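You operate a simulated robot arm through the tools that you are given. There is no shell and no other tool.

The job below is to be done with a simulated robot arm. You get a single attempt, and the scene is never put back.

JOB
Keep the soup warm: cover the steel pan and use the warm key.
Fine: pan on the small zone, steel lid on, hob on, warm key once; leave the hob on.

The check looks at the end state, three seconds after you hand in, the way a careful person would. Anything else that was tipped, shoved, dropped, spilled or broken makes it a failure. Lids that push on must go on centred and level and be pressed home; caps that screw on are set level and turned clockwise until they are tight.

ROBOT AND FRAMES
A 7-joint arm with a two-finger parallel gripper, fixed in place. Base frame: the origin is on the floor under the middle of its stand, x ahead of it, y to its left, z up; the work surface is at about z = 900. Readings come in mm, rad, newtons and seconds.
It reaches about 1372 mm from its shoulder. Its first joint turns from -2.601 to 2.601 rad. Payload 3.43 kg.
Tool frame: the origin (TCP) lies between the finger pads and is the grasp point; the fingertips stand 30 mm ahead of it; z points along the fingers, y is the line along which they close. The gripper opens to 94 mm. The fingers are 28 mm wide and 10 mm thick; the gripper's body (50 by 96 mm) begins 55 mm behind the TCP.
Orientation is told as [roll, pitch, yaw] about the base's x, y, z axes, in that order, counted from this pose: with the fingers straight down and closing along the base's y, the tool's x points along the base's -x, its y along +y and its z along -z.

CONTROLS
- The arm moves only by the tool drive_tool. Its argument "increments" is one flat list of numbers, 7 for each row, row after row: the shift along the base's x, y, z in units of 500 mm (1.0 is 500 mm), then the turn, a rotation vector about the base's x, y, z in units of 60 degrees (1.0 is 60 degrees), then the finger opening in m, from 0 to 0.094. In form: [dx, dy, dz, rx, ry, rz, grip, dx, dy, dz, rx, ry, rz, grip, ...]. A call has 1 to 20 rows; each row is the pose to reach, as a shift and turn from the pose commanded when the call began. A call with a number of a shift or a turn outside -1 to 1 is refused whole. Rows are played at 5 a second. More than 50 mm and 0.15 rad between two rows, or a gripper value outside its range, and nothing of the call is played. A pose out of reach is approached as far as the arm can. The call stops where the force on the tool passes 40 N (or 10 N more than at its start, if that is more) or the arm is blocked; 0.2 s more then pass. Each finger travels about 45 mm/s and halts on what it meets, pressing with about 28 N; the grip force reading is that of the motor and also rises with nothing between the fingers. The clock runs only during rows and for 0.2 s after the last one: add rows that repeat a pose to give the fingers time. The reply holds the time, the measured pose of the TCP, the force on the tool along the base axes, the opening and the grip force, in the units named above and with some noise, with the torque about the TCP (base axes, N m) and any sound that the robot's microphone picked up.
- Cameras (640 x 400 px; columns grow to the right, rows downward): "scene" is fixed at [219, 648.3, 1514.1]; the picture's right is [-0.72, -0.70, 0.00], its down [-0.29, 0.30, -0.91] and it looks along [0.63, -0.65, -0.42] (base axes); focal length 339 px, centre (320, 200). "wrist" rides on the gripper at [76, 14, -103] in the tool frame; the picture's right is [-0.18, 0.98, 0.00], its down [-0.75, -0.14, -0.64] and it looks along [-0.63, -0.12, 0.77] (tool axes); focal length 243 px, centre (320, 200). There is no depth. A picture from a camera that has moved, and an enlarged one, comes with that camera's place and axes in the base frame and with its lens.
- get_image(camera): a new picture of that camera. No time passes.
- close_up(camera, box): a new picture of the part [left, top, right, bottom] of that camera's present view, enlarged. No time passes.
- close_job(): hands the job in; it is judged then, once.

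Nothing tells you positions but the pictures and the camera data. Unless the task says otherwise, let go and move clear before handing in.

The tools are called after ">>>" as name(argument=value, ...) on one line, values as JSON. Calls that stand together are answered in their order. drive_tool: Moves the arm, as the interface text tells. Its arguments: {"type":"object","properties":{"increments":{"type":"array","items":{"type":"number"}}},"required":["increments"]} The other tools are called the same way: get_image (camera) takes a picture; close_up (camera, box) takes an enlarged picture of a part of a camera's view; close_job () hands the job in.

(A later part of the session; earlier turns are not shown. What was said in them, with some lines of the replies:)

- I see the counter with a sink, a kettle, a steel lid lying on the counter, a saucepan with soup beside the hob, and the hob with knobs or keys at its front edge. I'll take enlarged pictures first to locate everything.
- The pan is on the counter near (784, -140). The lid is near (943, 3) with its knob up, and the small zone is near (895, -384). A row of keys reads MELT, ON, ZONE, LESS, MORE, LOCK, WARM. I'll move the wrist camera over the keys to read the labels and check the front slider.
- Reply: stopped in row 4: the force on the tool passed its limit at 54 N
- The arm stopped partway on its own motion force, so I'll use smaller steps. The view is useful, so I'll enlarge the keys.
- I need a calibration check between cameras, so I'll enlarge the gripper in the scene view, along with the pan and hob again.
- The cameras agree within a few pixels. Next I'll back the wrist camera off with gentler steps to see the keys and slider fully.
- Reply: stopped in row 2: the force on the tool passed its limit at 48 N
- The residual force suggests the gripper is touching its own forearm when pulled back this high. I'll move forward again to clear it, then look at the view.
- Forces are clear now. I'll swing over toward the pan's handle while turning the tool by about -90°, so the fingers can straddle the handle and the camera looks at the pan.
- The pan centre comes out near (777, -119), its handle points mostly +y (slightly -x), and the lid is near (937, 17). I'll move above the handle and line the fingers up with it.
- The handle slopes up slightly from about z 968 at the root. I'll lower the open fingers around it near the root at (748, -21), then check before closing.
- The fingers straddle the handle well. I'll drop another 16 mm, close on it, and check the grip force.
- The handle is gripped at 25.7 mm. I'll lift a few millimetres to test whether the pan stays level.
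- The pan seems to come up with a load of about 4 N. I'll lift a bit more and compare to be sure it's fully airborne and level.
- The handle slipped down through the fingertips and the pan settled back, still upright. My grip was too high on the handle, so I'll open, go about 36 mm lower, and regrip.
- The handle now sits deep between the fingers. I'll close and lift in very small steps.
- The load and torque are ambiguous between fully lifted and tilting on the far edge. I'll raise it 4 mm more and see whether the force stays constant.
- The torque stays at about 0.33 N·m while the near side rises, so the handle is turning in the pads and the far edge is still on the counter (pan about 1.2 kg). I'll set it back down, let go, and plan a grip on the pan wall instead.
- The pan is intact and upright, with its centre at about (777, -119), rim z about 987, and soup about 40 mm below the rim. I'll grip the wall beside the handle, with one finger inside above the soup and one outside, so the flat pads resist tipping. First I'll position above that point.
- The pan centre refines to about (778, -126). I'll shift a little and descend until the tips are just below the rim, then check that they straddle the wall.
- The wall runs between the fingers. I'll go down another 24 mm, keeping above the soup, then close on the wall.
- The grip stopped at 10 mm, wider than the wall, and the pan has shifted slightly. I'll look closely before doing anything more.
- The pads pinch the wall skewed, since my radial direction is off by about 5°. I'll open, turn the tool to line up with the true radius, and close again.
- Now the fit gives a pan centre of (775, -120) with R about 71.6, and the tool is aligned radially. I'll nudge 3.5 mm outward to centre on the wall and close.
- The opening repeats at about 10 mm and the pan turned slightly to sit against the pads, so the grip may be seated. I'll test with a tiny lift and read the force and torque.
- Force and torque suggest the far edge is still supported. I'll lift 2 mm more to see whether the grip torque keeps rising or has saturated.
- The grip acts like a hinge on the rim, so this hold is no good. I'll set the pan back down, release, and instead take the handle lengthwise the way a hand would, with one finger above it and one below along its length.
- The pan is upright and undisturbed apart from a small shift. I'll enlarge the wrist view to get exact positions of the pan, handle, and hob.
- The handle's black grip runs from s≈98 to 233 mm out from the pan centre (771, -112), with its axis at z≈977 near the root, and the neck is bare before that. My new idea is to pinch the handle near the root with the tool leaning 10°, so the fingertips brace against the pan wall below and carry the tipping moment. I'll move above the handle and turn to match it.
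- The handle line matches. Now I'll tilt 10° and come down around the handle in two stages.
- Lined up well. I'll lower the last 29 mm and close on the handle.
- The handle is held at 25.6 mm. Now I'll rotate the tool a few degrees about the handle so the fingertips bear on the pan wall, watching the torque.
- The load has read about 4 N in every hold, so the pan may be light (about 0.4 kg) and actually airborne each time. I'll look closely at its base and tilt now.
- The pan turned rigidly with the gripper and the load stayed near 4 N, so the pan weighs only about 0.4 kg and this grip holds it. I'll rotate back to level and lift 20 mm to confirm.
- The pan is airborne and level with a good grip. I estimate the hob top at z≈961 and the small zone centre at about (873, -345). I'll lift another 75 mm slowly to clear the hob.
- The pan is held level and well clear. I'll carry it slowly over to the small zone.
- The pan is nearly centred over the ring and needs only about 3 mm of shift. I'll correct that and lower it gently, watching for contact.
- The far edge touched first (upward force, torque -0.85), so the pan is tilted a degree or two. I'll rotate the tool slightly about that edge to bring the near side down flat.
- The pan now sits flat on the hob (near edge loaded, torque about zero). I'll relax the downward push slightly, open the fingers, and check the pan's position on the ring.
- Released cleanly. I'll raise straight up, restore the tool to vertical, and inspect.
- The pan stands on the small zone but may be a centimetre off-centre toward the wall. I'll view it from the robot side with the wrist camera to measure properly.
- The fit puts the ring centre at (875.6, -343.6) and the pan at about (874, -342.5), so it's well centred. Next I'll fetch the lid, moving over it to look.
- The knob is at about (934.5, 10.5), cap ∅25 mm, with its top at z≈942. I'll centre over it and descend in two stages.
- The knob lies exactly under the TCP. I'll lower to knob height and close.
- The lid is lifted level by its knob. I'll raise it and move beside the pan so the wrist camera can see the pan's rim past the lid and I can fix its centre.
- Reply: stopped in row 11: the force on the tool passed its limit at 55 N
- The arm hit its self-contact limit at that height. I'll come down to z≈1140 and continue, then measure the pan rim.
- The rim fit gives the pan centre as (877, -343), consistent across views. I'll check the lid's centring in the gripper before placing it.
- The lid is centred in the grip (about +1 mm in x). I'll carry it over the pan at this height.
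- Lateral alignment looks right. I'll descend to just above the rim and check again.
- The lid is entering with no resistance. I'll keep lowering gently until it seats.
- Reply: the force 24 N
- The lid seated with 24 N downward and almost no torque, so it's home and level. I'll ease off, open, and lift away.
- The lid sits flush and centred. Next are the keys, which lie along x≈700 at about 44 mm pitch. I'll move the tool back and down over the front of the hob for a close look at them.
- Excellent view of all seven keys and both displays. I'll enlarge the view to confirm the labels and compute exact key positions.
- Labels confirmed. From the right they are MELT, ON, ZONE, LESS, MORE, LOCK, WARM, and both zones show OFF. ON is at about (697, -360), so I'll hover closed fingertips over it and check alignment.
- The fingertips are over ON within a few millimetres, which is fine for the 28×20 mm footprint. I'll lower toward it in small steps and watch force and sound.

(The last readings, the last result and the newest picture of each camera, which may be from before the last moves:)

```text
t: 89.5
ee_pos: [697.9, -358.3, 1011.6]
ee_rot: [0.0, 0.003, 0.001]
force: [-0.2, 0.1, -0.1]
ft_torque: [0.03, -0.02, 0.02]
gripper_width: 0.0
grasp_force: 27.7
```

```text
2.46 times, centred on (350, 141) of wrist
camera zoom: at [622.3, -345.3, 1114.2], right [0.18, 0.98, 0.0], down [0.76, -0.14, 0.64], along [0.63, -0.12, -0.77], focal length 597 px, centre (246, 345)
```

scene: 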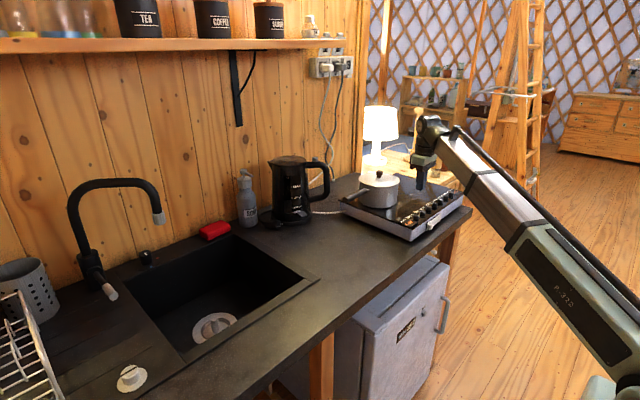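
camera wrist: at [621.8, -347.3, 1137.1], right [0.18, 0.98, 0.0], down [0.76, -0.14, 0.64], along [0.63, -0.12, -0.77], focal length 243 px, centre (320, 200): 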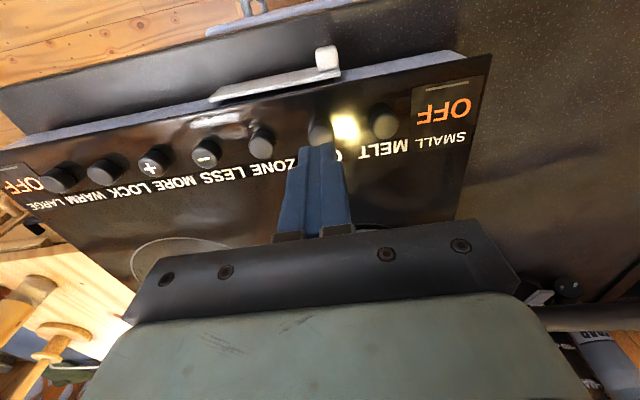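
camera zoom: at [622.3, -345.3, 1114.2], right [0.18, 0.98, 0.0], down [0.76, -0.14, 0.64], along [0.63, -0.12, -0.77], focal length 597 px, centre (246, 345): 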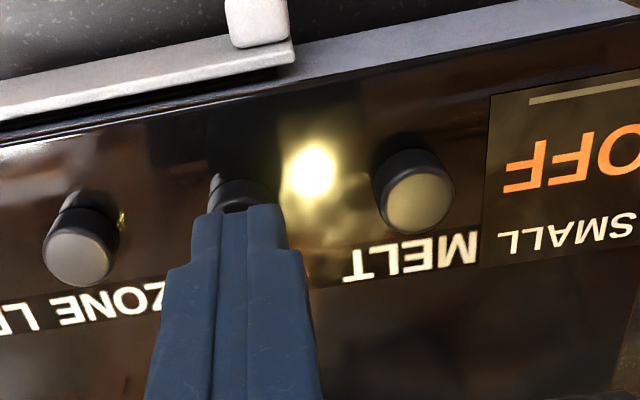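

The tip is right over ON. I'll press slowly.

>>> drive_tool(increments=[0, 0, -0.002, 0, 0, 0, 0.0, 0, 0, -0.004, 0, 0, 0, 0.0, 0, 0, -0.006, 0, 0, 0, 0.0, 0, 0, -0.008, 0, 0, 0, 0.0, 0, 0, -0.008, 0, 0, 0, 0.0])

>>> close_up(camera="wrist", box=[220, 60, 480, 222])

```text
t: 90.7
ee_pos: [697.9, -359.2, 1007.8]
ee_rot: [0.0, 0.003, 0.0]
force: [-0.7, 0.4, 0.0]
ft_torque: [0.01, -0.01, 0.0]
gripper_width: 0.0
grasp_force: 27.8
```

```text
2.46 times, centred on (350, 141) of wrist
camera zoom: at [622.7, -345.5, 1110.6], right [0.18, 0.98, 0.0], down [0.76, -0.14, 0.64], along [0.63, -0.12, -0.77], focal length 597 px, centre (246, 345)
```

zoom: 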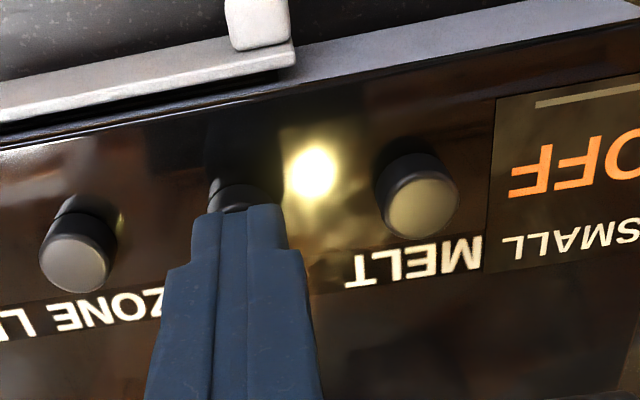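

>>> drive_tool(increments=[0, 0, -0.002, 0, 0, 0, 0.0, 0, 0, -0.004, 0, 0, 0, 0.0, 0, 0, -0.006, 0, 0, 0, 0.0, 0, 0, -0.006, 0, 0, 0, 0.0])

>>> close_up(camera="scene", box=[390, 180, 470, 230])

```text
t: 91.7
ee_pos: [697.9, -359.9, 1004.7]
ee_rot: [0.0, 0.001, -0.001]
force: [0.9, 0.2, 0.7]
ft_torque: [0.02, -0.03, 0.0]
gripper_width: 0.0
grasp_force: 28.2
```

```text
8.00 times, centred on (430, 205) of scene
camera zoom: at [219.0, 648.3, 1514.1], right [-0.72, -0.7, 0.0], down [-0.29, 0.3, -0.91], along [0.63, -0.65, -0.42], focal length 2714 px, centre (-560, 160)
```

zoom: 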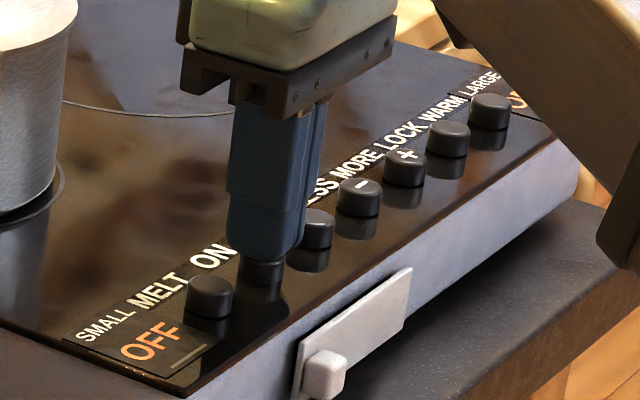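

>>> drive_tool(increments=[0, 0, -0.0015, 0, 0, 0, 0.0, 0, 0, -0.003, 0, 0, 0, 0.0, 0, 0, -0.003, 0, 0, 0, 0.0])

```text
t: 92.5
ee_pos: [698.5, -358.7, 1003.7]
ee_rot: [0.001, 0.002, 0.0]
force: [-0.4, -0.4, 1.1]
ft_torque: [0.02, 0.01, 0.02]
gripper_width: 0.1
grasp_force: 28.0
heard: click
```

I heard a click. I'll check the displays before doing anything else.

>>> close_up(camera="scene", box=[390, 180, 470, 230])

>>> get_image(camera="wrist")

```text
8.00 times, centred on (430, 205) of scene
camera zoom: at [219.0, 648.3, 1514.1], right [-0.72, -0.7, 0.0], down [-0.29, 0.3, -0.91], along [0.63, -0.65, -0.42], focal length 2714 px, centre (-560, 160)
```

zoom: 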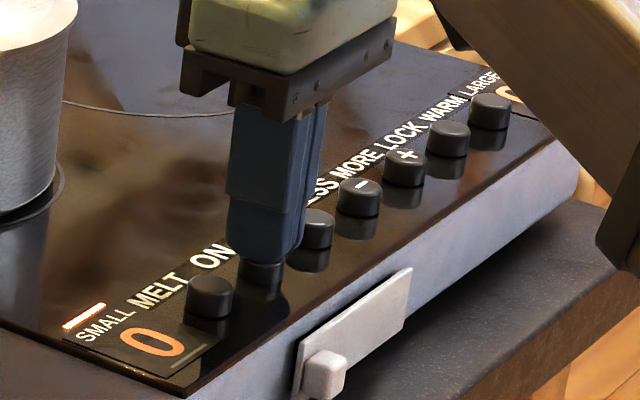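

```text
taken
camera wrist: at [622.4, -346.0, 1106.5], right [0.18, 0.98, 0.0], down [0.76, -0.14, 0.64], along [0.63, -0.12, -0.77], focal length 243 px, centre (320, 200)
```

wrist: 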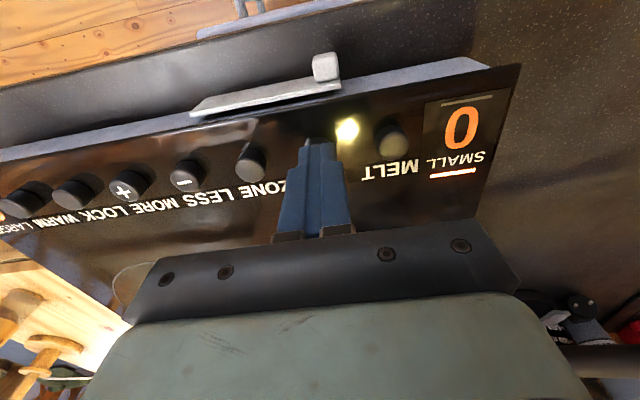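

The hob is on, showing 0, and the bar by SMALL says the small zone is already selected. I'll lift off the key and confirm nothing else changes.

>>> drive_tool(increments=[0, 0, 0.006, 0, 0, 0, 0.0, 0, 0, 0.02, 0, 0, 0, 0.0, 0, 0, 0.045, 0, 0, 0, 0.0, 0, 0, 0.07, 0, 0, 0, 0.0, 0, 0, 0.07, 0, 0, 0, 0.0])

>>> close_up(camera="scene", box=[390, 175, 486, 235])

>>> get_image(camera="wrist")

```text
t: 93.7
ee_pos: [698.9, -359.7, 1038.2]
ee_rot: [0.0, 0.003, 0.001]
force: [-0.2, 0.1, 0.2]
ft_torque: [0.0, -0.01, 0.0]
gripper_width: 0.0
grasp_force: 28.6
```

```text
6.67 times, centred on (438, 205) of scene
camera zoom: at [219.0, 648.3, 1514.1], right [-0.72, -0.7, 0.0], down [-0.29, 0.3, -0.91], along [0.63, -0.65, -0.42], focal length 2262 px, centre (-467, 167)
```

zoom: 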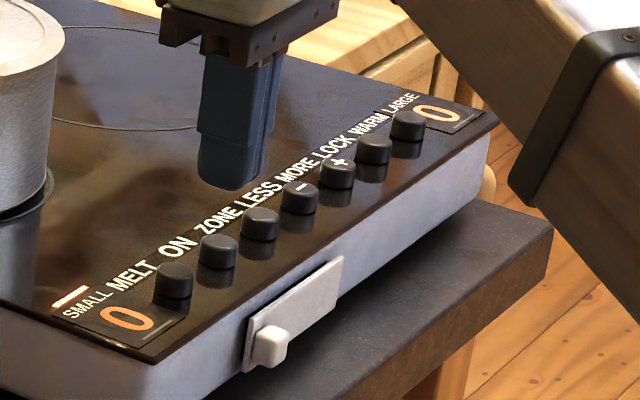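

```text
taken
camera wrist: at [622.1, -346.2, 1142.4], right [0.18, 0.98, 0.0], down [0.76, -0.14, 0.64], along [0.63, -0.12, -0.77], focal length 243 px, centre (320, 200)
```

wrist: 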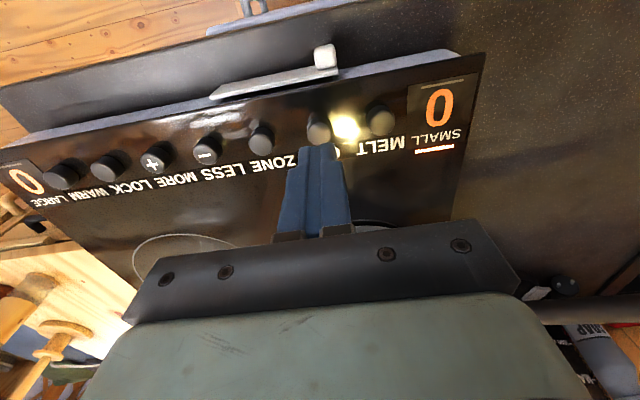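

Both zones show 0 with SMALL selected. I'll move along the row to the WARM key.

>>> drive_tool(increments=[0, -0.015, 0, 0, 0, 0, 0.0, 0, -0.05, 0, 0, 0, 0, 0.0, 0, -0.1, 0, 0, 0, 0, 0.0, 0, -0.16, 0, 0, 0, 0, 0.0, 0, -0.22, 0, 0, 0, 0, 0.0, 0, -0.28, 0, 0, 0, 0, 0.0, 0, -0.34, 0, 0, 0, 0, 0.0, 0, -0.39, 0, 0, 0, 0, 0.0, 0, -0.425, 0, 0, 0, 0, 0.0, 0, -0.442, 0, 0, 0, 0, 0.0, 0, -0.442, 0, 0, 0, 0, 0.0])

>>> get_image(camera="wrist")

>>> close_up(camera="scene", box=[390, 165, 486, 225])

```text
t: 96.1
ee_pos: [697.2, -578.9, 1037.8]
ee_rot: [0.001, 0.002, 0.001]
force: [1.0, 0.0, -0.2]
ft_torque: [-0.03, 0.01, -0.02]
gripper_width: 0.0
grasp_force: 28.0
```

```text
taken
camera wrist: at [621.7, -565.8, 1141.3], right [0.18, 0.98, 0.0], down [0.76, -0.14, 0.64], along [0.63, -0.12, -0.77], focal length 243 px, centre (320, 200)
```

wrist: 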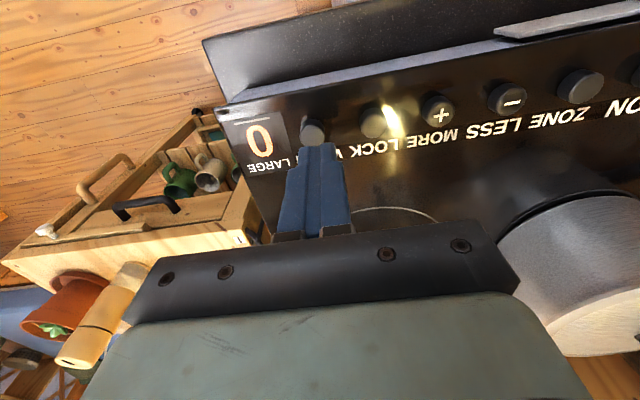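

```text
6.67 times, centred on (438, 195) of scene
camera zoom: at [219.0, 648.3, 1514.1], right [-0.72, -0.7, 0.0], down [-0.29, 0.3, -0.91], along [0.63, -0.65, -0.42], focal length 2262 px, centre (-467, 233)
```

zoom: 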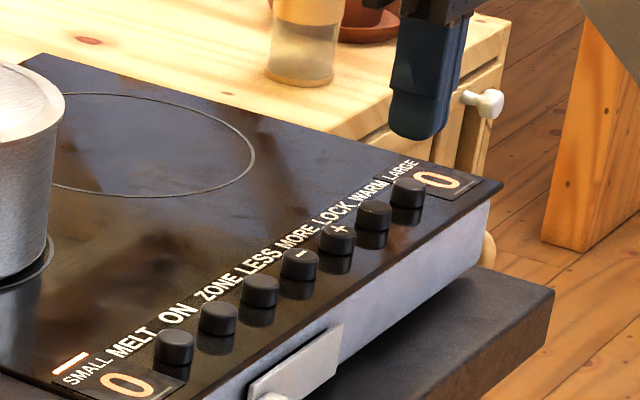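

WARM is about 6 mm further along. I'll shift over it and come down close.

>>> drive_tool(increments=[0, -0.006, -0.005, 0, 0, 0, 0.0, 0, -0.012, -0.02, 0, 0, 0, 0.0, 0, -0.012, -0.04, 0, 0, 0, 0.0, 0, -0.012, -0.054, 0, 0, 0, 0.0, 0, -0.012, -0.054, 0, 0, 0, 0.0])

>>> close_up(camera="wrist", box=[200, 60, 460, 222])

>>> close_up(camera="scene", box=[410, 165, 474, 205])

```text
t: 97.3
ee_pos: [699.5, -585.6, 1011.4]
ee_rot: [-0.001, 0.001, 0.0]
force: [-0.5, 0.3, -0.1]
ft_torque: [0.0, 0.01, -0.02]
gripper_width: 0.4
grasp_force: 27.9
```

```text
2.46 times, centred on (330, 141) of wrist
camera zoom: at [622.7, -572.4, 1113.7], right [0.18, 0.98, 0.0], down [0.76, -0.14, 0.64], along [0.63, -0.12, -0.77], focal length 597 px, centre (295, 345)
```

zoom: 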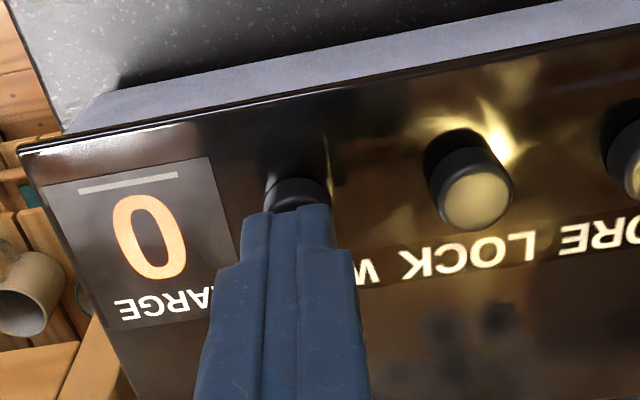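

```text
10.00 times, centred on (442, 185) of scene
camera zoom: at [219.0, 648.3, 1514.1], right [-0.72, -0.7, 0.0], down [-0.29, 0.3, -0.91], along [0.63, -0.65, -0.42], focal length 3393 px, centre (-900, 350)
```

zoom: 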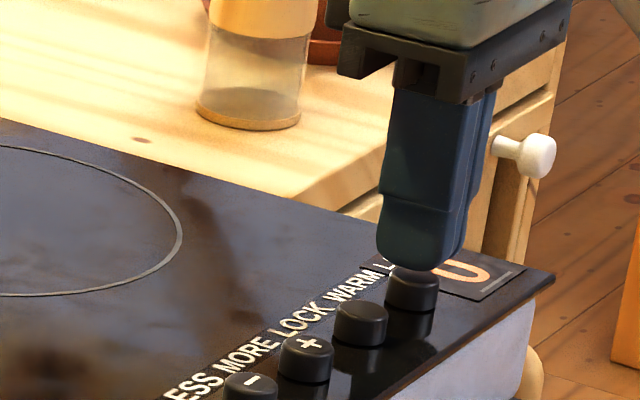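

The tip is right over WARM. I'll press with fine steps and stop at the click.

>>> drive_tool(increments=[0, 0, -0.004, 0, 0, 0, 0.0, 0, 0, -0.008, 0, 0, 0, 0.0, 0, 0, -0.012, 0, 0, 0, 0.0, 0, 0, -0.012, 0, 0, 0, 0.0])

```text
t: 98.3
ee_pos: [698.2, -585.8, 1006.4]
ee_rot: [0.001, 0.0, -0.001]
force: [0.2, -0.4, 1.5]
ft_torque: [0.01, -0.03, 0.02]
gripper_width: 0.0
grasp_force: 27.8
```

>>> drive_tool(increments=[0, 0, -0.0015, 0, 0, 0, 0.0, 0, 0, -0.003, 0, 0, 0, 0.0, 0, 0, -0.003, 0, 0, 0, 0.0])

```text
t: 99.1
ee_pos: [697.7, -586.5, 1003.4]
ee_rot: [0.001, 0.002, 0.0]
force: [0.5, -0.5, 2.1]
ft_torque: [0.05, -0.01, 0.01]
gripper_width: 0.0
grasp_force: 28.0
heard: click
```

A single click. I'll check the displays before lifting.

>>> close_up(camera="scene", box=[390, 165, 486, 225])

>>> close_up(camera="scene", box=[390, 195, 438, 225])

```text
6.67 times, centred on (438, 195) of scene
camera zoom: at [219.0, 648.3, 1514.1], right [-0.72, -0.7, 0.0], down [-0.29, 0.3, -0.91], along [0.63, -0.65, -0.42], focal length 2262 px, centre (-467, 233)
```

zoom: 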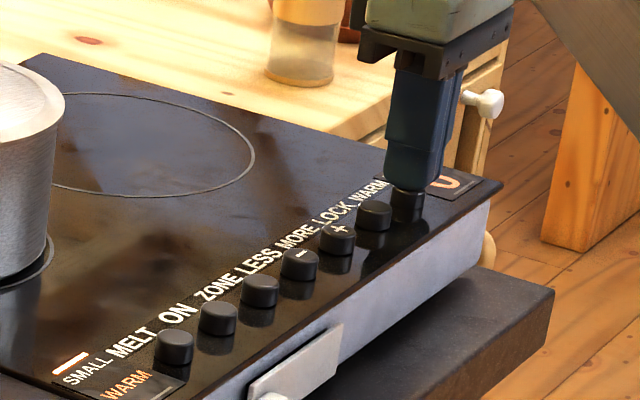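

```text
13.33 times, centred on (414, 210) of scene
camera zoom: at [219.0, 648.3, 1514.1], right [-0.72, -0.7, 0.0], down [-0.29, 0.3, -0.91], along [0.63, -0.65, -0.42], focal length 4523 px, centre (-933, 67)
```

zoom: 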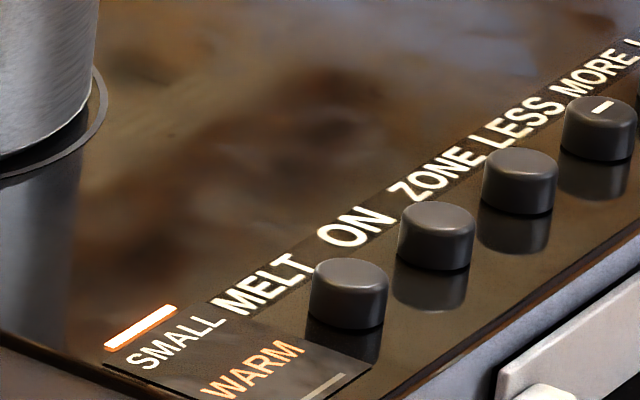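

The small zone now reads WARM. I'll lift straight off the key, back clear, and make a final check.

>>> drive_tool(increments=[0, 0, 0.006, 0, 0, 0, 0.0, 0, 0, 0.02, 0, 0, 0, 0.0, 0, 0, 0.05, 0, 0, 0, 0.0, 0, 0, 0.09, 0, 0, 0, 0.0, 0, 0, 0.13, 0, 0, 0, 0.0, 0.02, 0, 0.16, 0, 0, 0, 0.0, 0.04, 0, 0.18, 0, 0, 0, 0.0, 0.04, 0, 0.18, 0, 0, 0, 0.0])

>>> get_image(camera="scene")

>>> close_up(camera="scene", box=[330, 155, 480, 249])

>>> get_image(camera="wrist")

```text
t: 100.9
ee_pos: [718.1, -587.2, 1093.8]
ee_rot: [-0.001, 0.002, 0.0]
force: [-0.8, 0.3, -0.4]
ft_torque: [-0.03, -0.01, -0.01]
gripper_width: 0.0
grasp_force: 27.9
```

```text
taken
```

scene: 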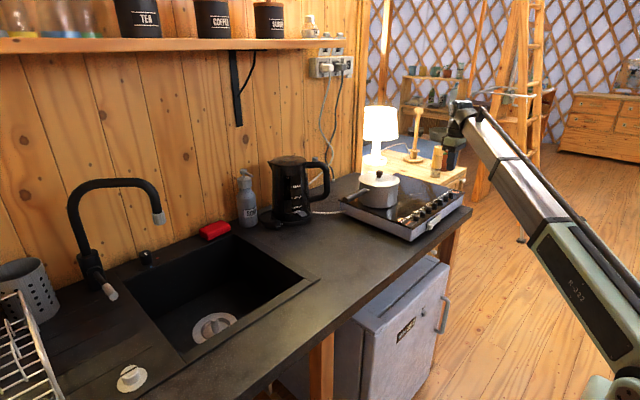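

```text
4.26 times, centred on (405, 202) of scene
camera zoom: at [219.0, 648.3, 1514.1], right [-0.72, -0.7, 0.0], down [-0.29, 0.3, -0.91], along [0.63, -0.65, -0.42], focal length 1444 px, centre (-42, 192)
```

zoom: 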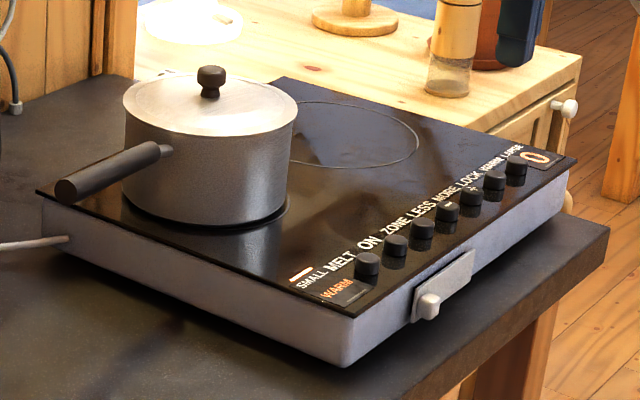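

```text
taken
camera wrist: at [642.2, -572.7, 1196.6], right [0.18, 0.98, 0.0], down [0.76, -0.14, 0.64], along [0.63, -0.12, -0.77], focal length 243 px, centre (320, 200)
```

wrist: 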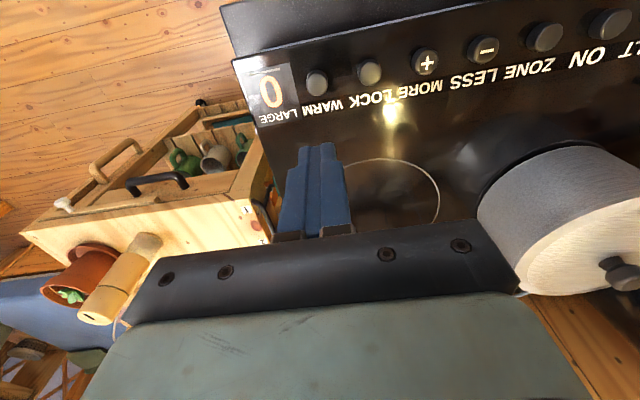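

The pan stands on the small zone with its lid seated level. The small display reads WARM, the large one shows 0, the hob is on, and nothing else was disturbed. The arm is clear, so I'm handing in the job.

>>> close_job()

```text
The job is handed in.
```

The soup is keeping warm. The steel pan is on the small zone with its lid pressed on level, and the small display reads WARM. I pressed ON once and WARM once, and left the hob on; the large zone shows 0.

- **Lifting the pan:** it took several tries to get a firm grip. On an early try the handle slipped out of the fingers and the pan settled back upright. During the tests it shifted and turned a little on the counter and tilted a few degrees. I saw no soup spill.
- **Position on the zone:** by my measurement the pan is within a few millimetres of the ring's centre. Its handle points left along the counter, away from the keys.
- **Everything else:** nothing else looked moved or knocked over in the last pictures. The arm is clear of the hob.

The job is handed in; I have not seen a check result.
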